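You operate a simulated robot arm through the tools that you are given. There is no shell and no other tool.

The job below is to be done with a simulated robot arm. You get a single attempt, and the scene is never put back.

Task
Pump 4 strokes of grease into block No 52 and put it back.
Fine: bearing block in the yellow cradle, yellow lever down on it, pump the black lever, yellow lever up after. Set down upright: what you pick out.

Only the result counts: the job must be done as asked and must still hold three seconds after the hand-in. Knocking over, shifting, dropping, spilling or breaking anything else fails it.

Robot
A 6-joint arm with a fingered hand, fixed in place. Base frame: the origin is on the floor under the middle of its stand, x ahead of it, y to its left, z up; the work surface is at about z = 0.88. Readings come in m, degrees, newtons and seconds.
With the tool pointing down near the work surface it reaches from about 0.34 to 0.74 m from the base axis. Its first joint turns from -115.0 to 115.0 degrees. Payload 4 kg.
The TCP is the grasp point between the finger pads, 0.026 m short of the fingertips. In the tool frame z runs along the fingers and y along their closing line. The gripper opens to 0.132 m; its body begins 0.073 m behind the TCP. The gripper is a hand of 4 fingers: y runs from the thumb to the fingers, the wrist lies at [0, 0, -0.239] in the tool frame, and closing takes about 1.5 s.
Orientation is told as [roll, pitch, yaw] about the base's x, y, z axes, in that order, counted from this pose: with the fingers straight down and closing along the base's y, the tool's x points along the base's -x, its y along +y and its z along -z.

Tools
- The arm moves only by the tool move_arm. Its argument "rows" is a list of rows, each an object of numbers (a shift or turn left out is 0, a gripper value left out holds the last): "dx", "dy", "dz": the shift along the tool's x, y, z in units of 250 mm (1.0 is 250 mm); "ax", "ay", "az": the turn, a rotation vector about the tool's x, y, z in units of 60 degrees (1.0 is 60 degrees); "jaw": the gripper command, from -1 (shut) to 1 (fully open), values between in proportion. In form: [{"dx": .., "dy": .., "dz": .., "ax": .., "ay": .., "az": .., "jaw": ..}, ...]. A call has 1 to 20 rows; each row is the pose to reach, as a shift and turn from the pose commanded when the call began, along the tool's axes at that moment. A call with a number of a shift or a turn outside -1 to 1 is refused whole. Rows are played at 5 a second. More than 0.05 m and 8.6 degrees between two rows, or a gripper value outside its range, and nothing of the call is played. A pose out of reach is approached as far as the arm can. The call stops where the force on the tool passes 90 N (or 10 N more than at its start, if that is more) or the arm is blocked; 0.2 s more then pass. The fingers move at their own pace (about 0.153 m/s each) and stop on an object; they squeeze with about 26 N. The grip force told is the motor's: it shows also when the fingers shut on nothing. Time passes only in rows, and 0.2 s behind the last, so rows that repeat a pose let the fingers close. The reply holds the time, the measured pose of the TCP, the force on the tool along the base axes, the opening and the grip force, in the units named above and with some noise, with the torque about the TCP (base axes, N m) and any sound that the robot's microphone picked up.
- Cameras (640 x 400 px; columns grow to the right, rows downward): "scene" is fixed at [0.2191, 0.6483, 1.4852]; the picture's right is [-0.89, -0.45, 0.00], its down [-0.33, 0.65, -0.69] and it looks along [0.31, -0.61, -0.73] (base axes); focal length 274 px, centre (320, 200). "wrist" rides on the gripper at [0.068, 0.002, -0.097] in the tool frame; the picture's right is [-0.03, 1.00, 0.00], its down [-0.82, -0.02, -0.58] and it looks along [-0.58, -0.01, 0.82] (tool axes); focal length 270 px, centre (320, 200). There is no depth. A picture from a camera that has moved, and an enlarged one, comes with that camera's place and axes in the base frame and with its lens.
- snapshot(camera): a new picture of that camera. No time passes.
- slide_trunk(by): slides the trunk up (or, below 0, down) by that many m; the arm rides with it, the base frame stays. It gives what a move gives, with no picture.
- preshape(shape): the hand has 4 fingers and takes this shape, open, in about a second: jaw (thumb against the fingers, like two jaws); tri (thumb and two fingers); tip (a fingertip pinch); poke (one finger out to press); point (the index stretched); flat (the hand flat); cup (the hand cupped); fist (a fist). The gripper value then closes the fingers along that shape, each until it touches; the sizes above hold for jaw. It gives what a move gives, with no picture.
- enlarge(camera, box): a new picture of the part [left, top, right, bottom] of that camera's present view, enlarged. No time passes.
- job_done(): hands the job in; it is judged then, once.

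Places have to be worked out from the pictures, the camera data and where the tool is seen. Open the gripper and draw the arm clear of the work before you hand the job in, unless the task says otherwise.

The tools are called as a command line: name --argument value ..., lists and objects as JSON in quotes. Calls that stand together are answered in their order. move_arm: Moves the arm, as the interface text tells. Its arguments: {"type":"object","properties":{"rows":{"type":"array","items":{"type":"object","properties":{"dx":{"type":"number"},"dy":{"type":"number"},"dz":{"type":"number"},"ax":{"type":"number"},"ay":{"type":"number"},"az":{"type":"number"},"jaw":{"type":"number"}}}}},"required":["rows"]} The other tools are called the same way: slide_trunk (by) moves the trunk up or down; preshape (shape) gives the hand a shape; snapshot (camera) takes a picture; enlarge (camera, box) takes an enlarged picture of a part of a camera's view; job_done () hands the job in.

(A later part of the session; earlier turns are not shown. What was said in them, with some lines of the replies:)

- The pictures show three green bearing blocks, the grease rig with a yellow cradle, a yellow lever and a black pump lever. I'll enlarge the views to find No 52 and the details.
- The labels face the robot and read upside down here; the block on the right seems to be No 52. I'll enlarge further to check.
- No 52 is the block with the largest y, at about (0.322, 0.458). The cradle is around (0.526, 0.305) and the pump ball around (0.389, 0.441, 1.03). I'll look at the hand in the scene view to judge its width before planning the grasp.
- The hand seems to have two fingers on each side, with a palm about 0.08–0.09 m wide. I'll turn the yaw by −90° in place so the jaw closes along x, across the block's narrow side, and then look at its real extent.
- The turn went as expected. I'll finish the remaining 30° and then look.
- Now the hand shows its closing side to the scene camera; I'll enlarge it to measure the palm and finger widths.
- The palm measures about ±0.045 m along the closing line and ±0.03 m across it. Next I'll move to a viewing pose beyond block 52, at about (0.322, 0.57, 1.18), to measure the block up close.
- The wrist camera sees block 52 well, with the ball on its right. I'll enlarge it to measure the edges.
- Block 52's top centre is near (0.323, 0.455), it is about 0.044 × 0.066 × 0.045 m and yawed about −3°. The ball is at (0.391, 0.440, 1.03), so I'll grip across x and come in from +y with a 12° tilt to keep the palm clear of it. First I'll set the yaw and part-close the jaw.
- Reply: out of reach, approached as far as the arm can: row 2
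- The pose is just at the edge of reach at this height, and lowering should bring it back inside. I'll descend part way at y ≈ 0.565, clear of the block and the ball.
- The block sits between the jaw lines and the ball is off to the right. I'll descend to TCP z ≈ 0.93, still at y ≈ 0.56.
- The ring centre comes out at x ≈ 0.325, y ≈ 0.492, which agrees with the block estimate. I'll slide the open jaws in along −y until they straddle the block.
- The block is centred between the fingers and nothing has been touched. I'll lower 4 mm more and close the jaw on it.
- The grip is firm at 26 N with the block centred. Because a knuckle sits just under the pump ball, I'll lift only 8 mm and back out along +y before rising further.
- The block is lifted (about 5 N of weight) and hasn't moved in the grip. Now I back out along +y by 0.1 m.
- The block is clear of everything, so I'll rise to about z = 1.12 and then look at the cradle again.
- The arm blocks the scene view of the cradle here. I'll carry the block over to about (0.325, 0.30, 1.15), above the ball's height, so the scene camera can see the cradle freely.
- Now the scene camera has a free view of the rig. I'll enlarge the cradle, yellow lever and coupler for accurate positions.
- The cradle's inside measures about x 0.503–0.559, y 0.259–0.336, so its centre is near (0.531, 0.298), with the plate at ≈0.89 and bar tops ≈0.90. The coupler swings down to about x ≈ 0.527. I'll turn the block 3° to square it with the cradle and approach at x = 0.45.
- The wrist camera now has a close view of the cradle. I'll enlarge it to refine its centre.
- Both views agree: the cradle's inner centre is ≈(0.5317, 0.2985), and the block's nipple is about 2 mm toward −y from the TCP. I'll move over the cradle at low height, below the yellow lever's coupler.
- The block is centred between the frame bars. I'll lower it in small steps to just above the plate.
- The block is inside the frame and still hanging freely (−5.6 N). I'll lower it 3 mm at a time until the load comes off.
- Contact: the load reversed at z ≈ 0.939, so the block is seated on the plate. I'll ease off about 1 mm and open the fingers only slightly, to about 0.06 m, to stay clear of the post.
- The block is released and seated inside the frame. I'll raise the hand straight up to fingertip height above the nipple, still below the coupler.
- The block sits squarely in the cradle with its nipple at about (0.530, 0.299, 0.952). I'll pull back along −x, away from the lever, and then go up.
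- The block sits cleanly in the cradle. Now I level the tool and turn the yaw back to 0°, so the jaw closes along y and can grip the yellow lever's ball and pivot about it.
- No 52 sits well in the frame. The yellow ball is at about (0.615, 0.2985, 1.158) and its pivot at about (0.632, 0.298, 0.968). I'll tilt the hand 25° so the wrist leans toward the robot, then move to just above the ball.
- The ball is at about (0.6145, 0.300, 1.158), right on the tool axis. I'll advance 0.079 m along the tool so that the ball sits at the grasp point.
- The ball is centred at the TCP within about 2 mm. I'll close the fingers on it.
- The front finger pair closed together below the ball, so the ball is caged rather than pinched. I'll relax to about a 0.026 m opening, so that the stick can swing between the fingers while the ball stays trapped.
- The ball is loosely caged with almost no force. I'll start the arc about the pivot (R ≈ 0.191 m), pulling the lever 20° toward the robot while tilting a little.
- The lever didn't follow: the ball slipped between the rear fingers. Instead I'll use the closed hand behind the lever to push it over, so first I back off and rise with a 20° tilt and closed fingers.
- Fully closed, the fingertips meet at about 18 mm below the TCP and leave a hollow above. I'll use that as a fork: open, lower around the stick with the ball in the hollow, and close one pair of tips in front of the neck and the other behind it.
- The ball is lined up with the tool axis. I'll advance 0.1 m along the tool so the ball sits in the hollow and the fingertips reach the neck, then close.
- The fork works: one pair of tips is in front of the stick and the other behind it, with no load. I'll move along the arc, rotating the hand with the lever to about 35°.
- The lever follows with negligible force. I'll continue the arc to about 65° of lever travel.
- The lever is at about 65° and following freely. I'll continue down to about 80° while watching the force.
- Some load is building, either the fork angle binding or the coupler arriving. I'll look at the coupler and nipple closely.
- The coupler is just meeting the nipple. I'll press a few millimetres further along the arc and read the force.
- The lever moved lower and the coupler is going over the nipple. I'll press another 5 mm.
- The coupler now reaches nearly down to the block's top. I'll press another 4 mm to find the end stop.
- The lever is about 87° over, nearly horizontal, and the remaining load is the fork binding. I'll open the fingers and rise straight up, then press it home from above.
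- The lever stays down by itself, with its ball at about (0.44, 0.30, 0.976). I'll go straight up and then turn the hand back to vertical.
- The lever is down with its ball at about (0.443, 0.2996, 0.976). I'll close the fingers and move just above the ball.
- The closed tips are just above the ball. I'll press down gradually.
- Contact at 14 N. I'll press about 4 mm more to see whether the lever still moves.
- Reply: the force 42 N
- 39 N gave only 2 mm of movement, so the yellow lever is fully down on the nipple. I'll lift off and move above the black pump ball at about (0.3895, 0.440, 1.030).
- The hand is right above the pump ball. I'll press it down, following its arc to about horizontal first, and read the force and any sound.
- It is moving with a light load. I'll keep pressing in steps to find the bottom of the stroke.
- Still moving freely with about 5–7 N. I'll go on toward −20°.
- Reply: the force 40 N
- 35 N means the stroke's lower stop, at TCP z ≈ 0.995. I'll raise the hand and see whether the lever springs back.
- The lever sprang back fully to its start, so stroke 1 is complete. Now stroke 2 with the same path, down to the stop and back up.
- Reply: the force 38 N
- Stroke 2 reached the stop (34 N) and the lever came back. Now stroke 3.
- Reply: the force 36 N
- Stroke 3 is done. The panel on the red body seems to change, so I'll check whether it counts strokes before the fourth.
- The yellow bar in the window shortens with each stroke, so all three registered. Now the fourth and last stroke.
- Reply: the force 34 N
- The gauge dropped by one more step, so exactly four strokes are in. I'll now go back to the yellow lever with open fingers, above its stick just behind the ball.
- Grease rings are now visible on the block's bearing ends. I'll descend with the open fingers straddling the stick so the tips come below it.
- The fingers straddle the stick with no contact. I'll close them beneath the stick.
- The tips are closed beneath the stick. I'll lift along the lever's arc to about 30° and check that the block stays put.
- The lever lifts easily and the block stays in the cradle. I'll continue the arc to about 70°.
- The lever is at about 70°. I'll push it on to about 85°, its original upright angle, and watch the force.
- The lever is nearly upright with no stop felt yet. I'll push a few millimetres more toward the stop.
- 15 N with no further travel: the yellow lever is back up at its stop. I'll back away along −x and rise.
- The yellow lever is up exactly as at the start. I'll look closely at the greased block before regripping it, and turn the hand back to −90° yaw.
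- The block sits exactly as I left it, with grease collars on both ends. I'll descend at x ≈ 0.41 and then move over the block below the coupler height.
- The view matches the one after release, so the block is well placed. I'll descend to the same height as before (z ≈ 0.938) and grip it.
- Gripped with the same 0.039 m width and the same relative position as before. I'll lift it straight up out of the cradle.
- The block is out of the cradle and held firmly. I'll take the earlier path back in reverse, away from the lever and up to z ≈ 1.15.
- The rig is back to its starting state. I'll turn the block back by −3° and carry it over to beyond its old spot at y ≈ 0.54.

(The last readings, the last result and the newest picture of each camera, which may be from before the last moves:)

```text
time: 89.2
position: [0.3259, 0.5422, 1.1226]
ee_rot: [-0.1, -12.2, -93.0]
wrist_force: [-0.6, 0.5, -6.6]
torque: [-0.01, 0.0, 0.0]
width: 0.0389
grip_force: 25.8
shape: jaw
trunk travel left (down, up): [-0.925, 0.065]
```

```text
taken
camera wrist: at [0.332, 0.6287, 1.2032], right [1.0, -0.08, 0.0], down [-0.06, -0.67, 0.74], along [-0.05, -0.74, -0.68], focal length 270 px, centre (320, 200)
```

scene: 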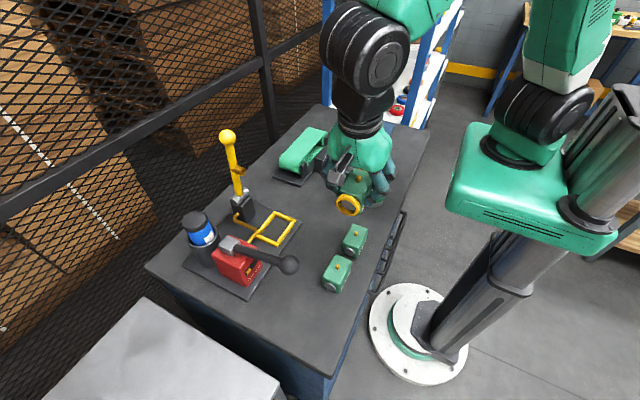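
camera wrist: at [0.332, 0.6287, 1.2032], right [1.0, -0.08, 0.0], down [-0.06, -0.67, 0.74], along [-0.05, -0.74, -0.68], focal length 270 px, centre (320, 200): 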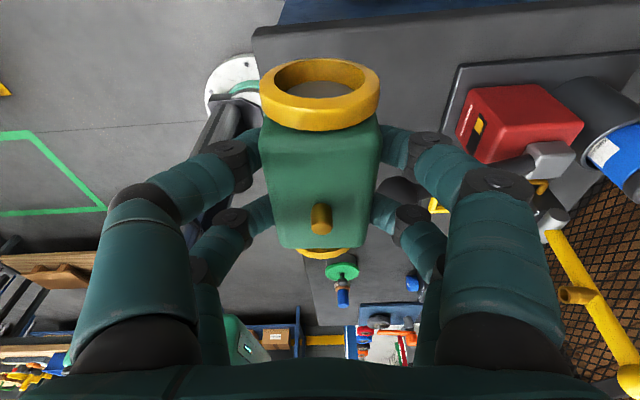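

The block is in the hand at (0.326, 0.542, 1.122). I'll lower it at y ≈ 0.556 to about 9 mm above the table, clear of the pump ball.

move_arm --rows '[{"dx": 0.042, "dy": -0.003, "dz": 0.144}, {"dx": 0.084, "dy": -0.006, "dz": 0.288}, {"dx": 0.126, "dy": -0.009, "dz": 0.432}, {"dx": 0.168, "dy": -0.012, "dz": 0.575}, {"dx": 0.21, "dy": -0.015, "dz": 0.718}]'

snapshot --camera "wrist"

snapshot --camera "scene"

```text
time: 90.4
position: [0.3235, 0.5551, 0.9348]
ee_rot: [0.1, -11.9, -93.0]
wrist_force: [1.1, -0.1, -5.7]
torque: [-0.01, 0.02, 0.01]
width: 0.0386
grip_force: 26.0
shape: jaw
trunk travel left (down, up): [-0.925, 0.065]
```

```text
taken
camera wrist: at [0.3297, 0.6415, 1.0162], right [1.0, -0.08, 0.01], down [-0.06, -0.68, 0.73], along [-0.05, -0.73, -0.68], focal length 270 px, centre (320, 200)
```

wrist: 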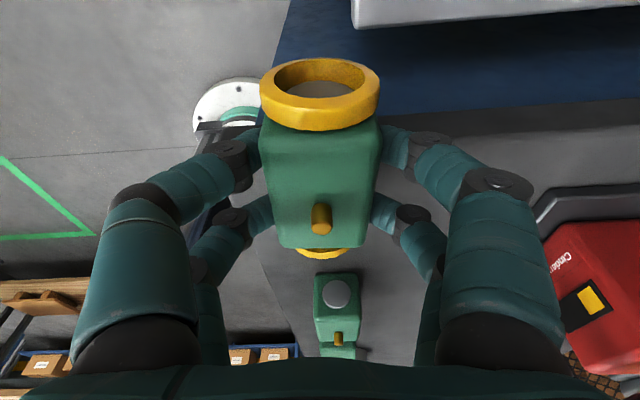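

```text
taken
```

scene: 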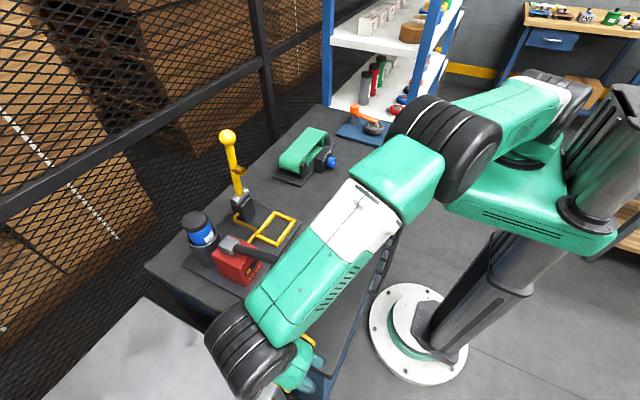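

The geometry matches the outbound pass at this point. I'll slide the block in along −y to its old position, still about 8 mm above the table.

move_arm --rows '[{"dx": -0.1, "dy": 0.005, "dz": 0.021}, {"dx": -0.2, "dy": 0.009, "dz": 0.043}, {"dx": -0.29, "dy": 0.014, "dz": 0.062}, {"dx": -0.34, "dy": 0.016, "dz": 0.072}, {"dx": -0.3844, "dy": 0.018, "dz": 0.082}]'

snapshot --camera "wrist"

enlarge --camera "scene" --box '[220, 220, 400, 360]'

```text
time: 91.6
position: [0.3218, 0.4556, 0.9366]
ee_rot: [0.1, -12.0, -93.0]
wrist_force: [-0.3, 0.6, -6.2]
torque: [-0.01, -0.01, -0.01]
width: 0.0387
grip_force: 25.9
shape: jaw
trunk travel left (down, up): [-0.925, 0.065]
```

```text
taken
camera wrist: at [0.3284, 0.5423, 1.0173], right [1.0, -0.08, 0.01], down [-0.06, -0.68, 0.74], along [-0.05, -0.73, -0.68], focal length 270 px, centre (320, 200)
```

wrist: 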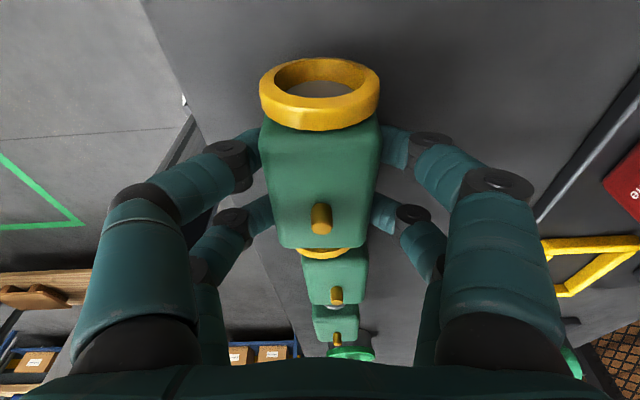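

```text
2.86 times, centred on (310, 290) of scene
camera zoom: at [0.2191, 0.6483, 1.4852], right [-0.89, -0.45, 0.0], down [-0.33, 0.65, -0.69], along [0.31, -0.61, -0.73], focal length 783 px, centre (349, -57)
```

zoom: 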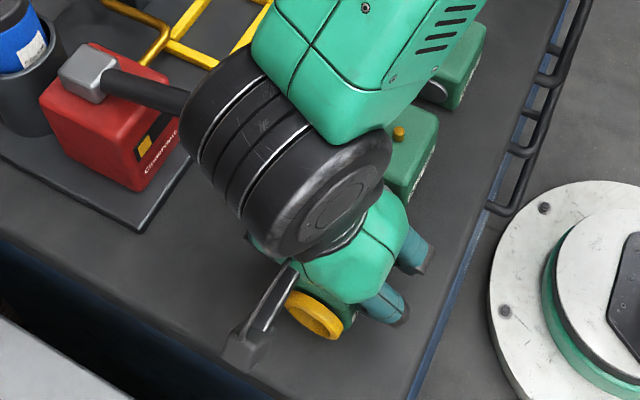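

The pose matches the original within about 1 mm. I'll nudge it by that amount and lower it to about 2 mm above the table.

move_arm --rows '[{"dx": 0.005, "dy": 0.003, "dz": 0.01}, {"dx": 0.0096, "dy": 0.003, "dz": 0.0264}, {"dx": 0.0096, "dy": 0.003, "dz": 0.0264}]'

move_arm --rows '[{"dx": 0.0008, "dz": 0.004}, {"dx": 0.0016, "dz": 0.008}, {"dx": 0.0016, "dz": 0.008}]'

```text
time: 92.4
position: [0.3237, 0.4566, 0.9293]
ee_rot: [0.0, -12.0, -93.0]
wrist_force: [0.4, -0.1, -6.3]
torque: [0.04, -0.01, 0.03]
width: 0.0386
grip_force: 26.2
shape: jaw
trunk travel left (down, up): [-0.925, 0.065]
```

```text
time: 93.2
position: [0.3224, 0.4581, 0.9274]
ee_rot: [0.0, -12.0, -93.0]
wrist_force: [0.8, -0.2, -6.3]
torque: [-0.02, -0.02, 0.01]
width: 0.0383
grip_force: 26.4
shape: jaw
trunk travel left (down, up): [-0.925, 0.065]
```

It is still hanging freely at z ≈ 0.9275. I'll lower it another 2 mm in 1 mm steps.

move_arm --rows '[{"dx": 0.0008, "dz": 0.004}, {"dx": 0.0008, "dz": 0.004}]'

move_arm --rows '[{"dx": 0.0008, "dz": 0.004}, {"dx": 0.0008, "dz": 0.004}]'

```text
time: 93.8
position: [0.3224, 0.4574, 0.9265]
ee_rot: [0.1, -12.1, -93.0]
wrist_force: [0.4, 0.1, -7.0]
torque: [0.02, 0.01, 0.02]
width: 0.0387
grip_force: 26.0
shape: jaw
trunk travel left (down, up): [-0.925, 0.065]
```

```text
time: 94.4
position: [0.3229, 0.457, 0.9255]
ee_rot: [0.0, -12.0, -93.1]
wrist_force: [-0.2, 0.3, -6.2]
torque: [-0.03, -0.03, 0.02]
width: 0.0388
grip_force: 26.4
shape: jaw
trunk travel left (down, up): [-0.925, 0.065]
```

No contact yet, so I'll keep lowering in 1 mm steps.

move_arm --rows '[{"dx": 0.0008, "dz": 0.004}, {"dx": 0.0008, "dz": 0.004}]'

move_arm --rows '[{"dx": 0.0008, "dz": 0.004}, {"dx": 0.0008, "dz": 0.004}]'

```text
time: 95.0
position: [0.3227, 0.4564, 0.9259]
ee_rot: [0.1, -12.0, -93.0]
wrist_force: [0.7, -0.9, -0.3]
torque: [-0.01, 0.03, 0.02]
width: 0.0387
grip_force: 26.0
shape: jaw
trunk travel left (down, up): [-0.925, 0.065]
```

```text
time: 95.6
position: [0.3232, 0.4569, 0.9251]
ee_rot: [0.1, -11.9, -93.0]
wrist_force: [1.5, -0.2, 6.0]
torque: [-0.01, -0.02, 0.03]
width: 0.0388
grip_force: 25.9
shape: jaw
trunk travel left (down, up): [-0.925, 0.065]
```

The table has taken the weight. I'll ease off 1 mm and open the fingers.

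move_arm --rows '[{"dx": -0.0006, "dz": -0.003, "jaw": -1}, {"dx": -0.0006, "dz": -0.003, "jaw": -0.4}, {"dx": -0.0006, "dz": -0.003, "jaw": -0.2}, {"dx": -0.0006, "dz": -0.003, "jaw": 0.0}, {"dx": -0.0006, "dz": -0.003, "jaw": 0.15}, {"dx": -0.0006, "dz": -0.003, "jaw": 0.15}]'

snapshot --camera "wrist"

enlarge --camera "scene" --box '[220, 220, 400, 360]'

```text
time: 97.0
position: [0.3227, 0.457, 0.9256]
ee_rot: [0.0, -12.0, -93.0]
wrist_force: [-0.4, -0.7, 0.0]
torque: [0.01, 0.03, 0.04]
width: 0.0753
grip_force: 0.0
shape: jaw
trunk travel left (down, up): [-0.925, 0.065]
```

```text
taken
camera wrist: at [0.3291, 0.5436, 1.0059], right [1.0, -0.08, 0.01], down [-0.06, -0.68, 0.73], along [-0.05, -0.73, -0.68], focal length 270 px, centre (320, 200)
```

wrist: 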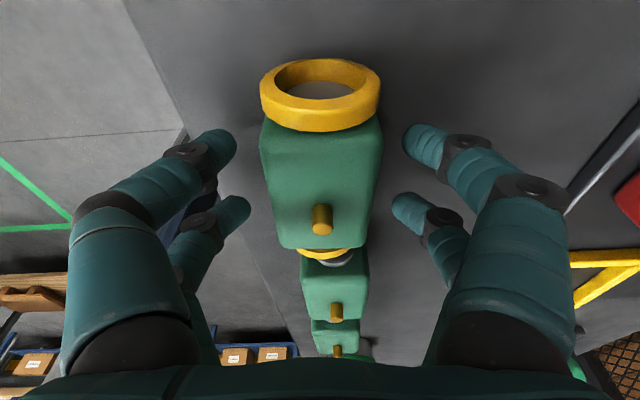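

```text
2.86 times, centred on (310, 290) of scene
camera zoom: at [0.2191, 0.6483, 1.4852], right [-0.89, -0.45, 0.0], down [-0.33, 0.65, -0.69], along [0.31, -0.61, -0.73], focal length 783 px, centre (349, -57)
```

zoom: 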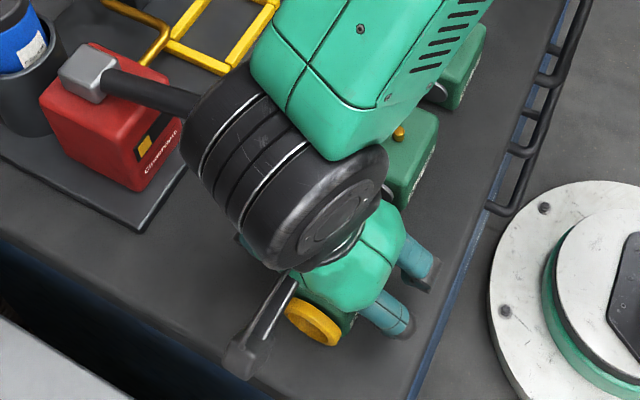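

Block 52 stands upright in its original place. I'll rise 4 mm and slide the open hand out along +y.

move_arm --rows '[{"dx": -0.0033, "dz": -0.0156}, {"dx": 0.075, "dy": -0.004, "dz": -0.033}, {"dx": 0.155, "dy": -0.008, "dz": -0.05}, {"dx": 0.27, "dy": -0.014, "dz": -0.075}, {"dx": 0.36, "dy": -0.019, "dz": -0.093}, {"dx": 0.427, "dy": -0.023, "dz": -0.107}]'

snapshot --camera "wrist"

```text
time: 98.4
position: [0.3219, 0.5669, 0.9296]
ee_rot: [0.0, -12.0, -93.0]
wrist_force: [0.4, -0.6, 0.8]
torque: [-0.04, 0.0, -0.01]
width: 0.0753
grip_force: 0.1
shape: jaw
trunk travel left (down, up): [-0.925, 0.065]
```

```text
taken
camera wrist: at [0.3286, 0.6542, 1.0097], right [1.0, -0.08, 0.01], down [-0.06, -0.68, 0.73], along [-0.05, -0.73, -0.68], focal length 270 px, centre (320, 200)
```

wrist: 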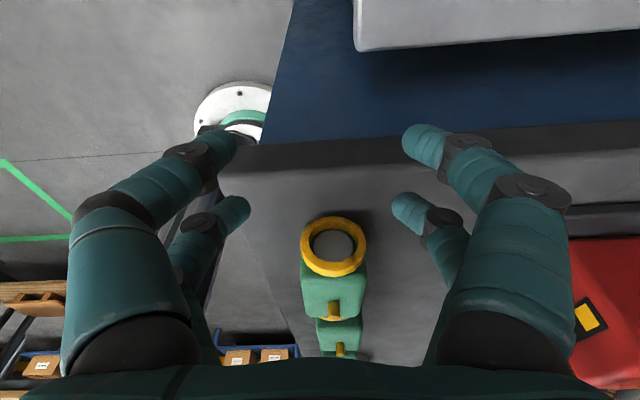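

The hand is free and the block stands undisturbed. I'll rise now.

move_arm --rows '[{"dx": -0.047, "dy": 0.001, "dz": -0.143}, {"dx": -0.094, "dy": 0.002, "dz": -0.286}, {"dx": -0.14, "dy": 0.003, "dz": -0.429}, {"dx": -0.187, "dy": 0.004, "dz": -0.572}, {"dx": -0.234, "dy": 0.004, "dz": -0.715}]'

move_arm --rows '[{"dx": -0.1, "dy": 0.0, "dz": -0.06}, {"dx": -0.25, "dy": -0.02, "dz": -0.06}, {"dx": -0.42, "dy": -0.05, "dz": -0.05}, {"dx": -0.6, "dy": -0.1, "dz": -0.04}, {"dx": -0.78, "dy": -0.15, "dz": -0.04}, {"dx": -0.945, "dy": -0.2, "dz": -0.04}]'

snapshot --camera "scene"

```text
time: 99.6
position: [0.3203, 0.5472, 1.1191]
ee_rot: [0.0, -12.0, -93.0]
wrist_force: [0.6, -0.1, 0.1]
torque: [0.05, 0.02, 0.03]
width: 0.0753
grip_force: 0.1
shape: jaw
trunk travel left (down, up): [-0.925, 0.065]
```

```text
time: 101.0
position: [0.2604, 0.3209, 1.1762]
ee_rot: [0.0, -11.9, -93.0]
wrist_force: [0.1, -1.3, 0.9]
torque: [-0.01, -0.01, -0.01]
width: 0.0756
grip_force: 0.1
shape: jaw
trunk travel left (down, up): [-0.925, 0.065]
```

```text
taken
```

scene: 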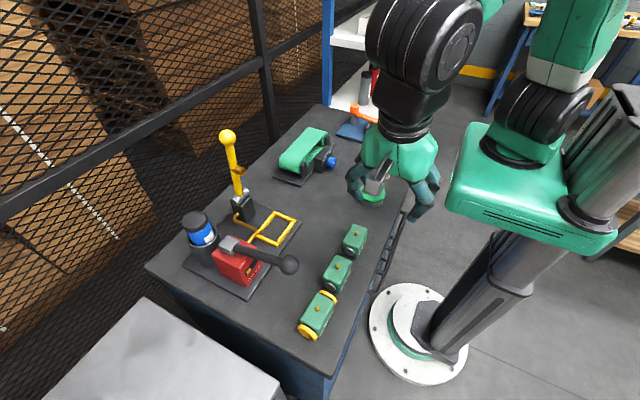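

All looks as at the start, with block 52 back in the row. I'll compare its exact place with the first picture and check the other blocks.

enlarge --camera "scene" --box '[290, 220, 370, 340]'

enlarge --camera "scene" --box '[160, 110, 320, 310]'

```text
3.33 times, centred on (330, 280) of scene
camera zoom: at [0.2191, 0.6483, 1.4852], right [-0.89, -0.45, 0.0], down [-0.33, 0.65, -0.69], along [0.31, -0.61, -0.73], focal length 914 px, centre (287, -67)
```

zoom: 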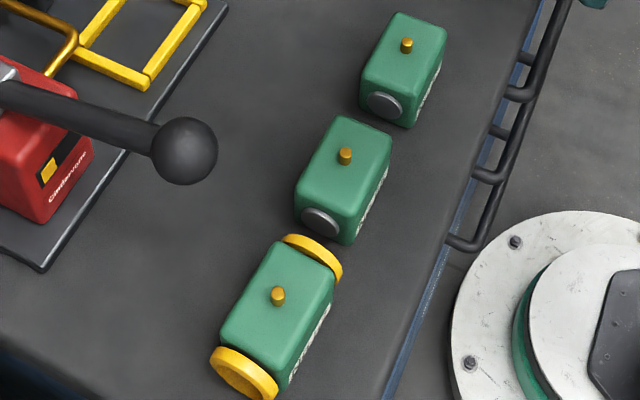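

```text
2.00 times, centred on (240, 210) of scene
camera zoom: at [0.2191, 0.6483, 1.4852], right [-0.89, -0.45, 0.0], down [-0.33, 0.65, -0.69], along [0.31, -0.61, -0.73], focal length 548 px, centre (480, 180)
```

zoom: 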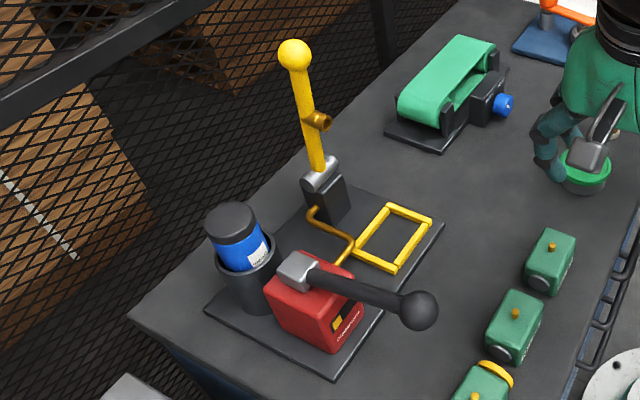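

Block 52's nipple is within a pixel of its first position, the other blocks are unmoved, and the yellow lever is up. I'll level the hand, open it fully and rise to a clear pose.

move_arm --rows '[{"dz": -0.1, "dx": -0.02, "jaw": 0.5}, {"dz": -0.25, "dx": -0.05, "jaw": 1}, {"dz": -0.38, "dx": -0.08, "ay": 0.1, "jaw": 1}, {"dz": -0.38, "dx": -0.08, "ay": 0.2, "jaw": 1}, {"dz": -0.38, "dx": -0.08, "ay": 0.2, "jaw": 1}, {"dz": -0.38, "dx": -0.08, "ay": 0.2, "jaw": 1}]'

snapshot --camera "scene"

```text
time: 102.4
position: [0.2607, 0.3217, 1.2726]
ee_rot: [0.0, 0.0, -93.0]
wrist_force: [0.3, 0.2, -0.6]
torque: [-0.01, 0.01, 0.05]
width: 0.1318
grip_force: 0.0
shape: jaw
trunk travel left (down, up): [-0.925, 0.065]
```

```text
taken
```

scene: 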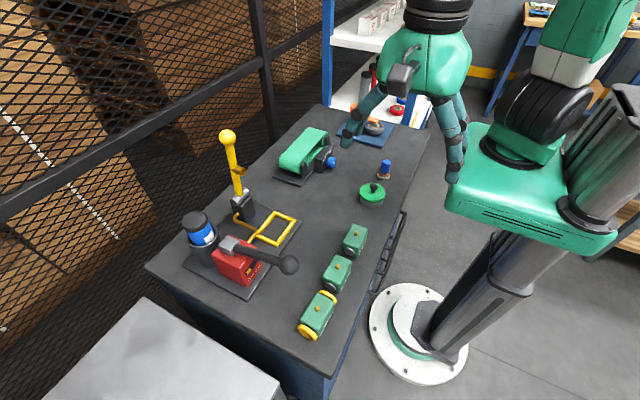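

The arm is clear with the gripper open. Block 52 has its four strokes and stands upright in its place, the yellow lever is up, and everything else is unmoved, so I'm handing the job in.

job_done

```text
The job is handed in.
```

I pumped four strokes of grease into block No 52 and put it back in its original spot. The job is handed in; I haven't seen how it was judged.

- **Pumping:** with the yellow lever down on the block, I took the black lever to its stop four times, and it sprang back fully each time. The drop in the pump's gauge fits four strokes, and grease showed at both bearing ends.
- **Block No 52:** it stands upright, and its grease nipple is within a pixel of where it was in the first picture.
- **Everything else:** the yellow lever is back up, and the other blocks and the rig look unmoved. The arm is clear of the work with the gripper open.

My first try at pulling the yellow lever down slipped off the ball without moving it. The second grip held.
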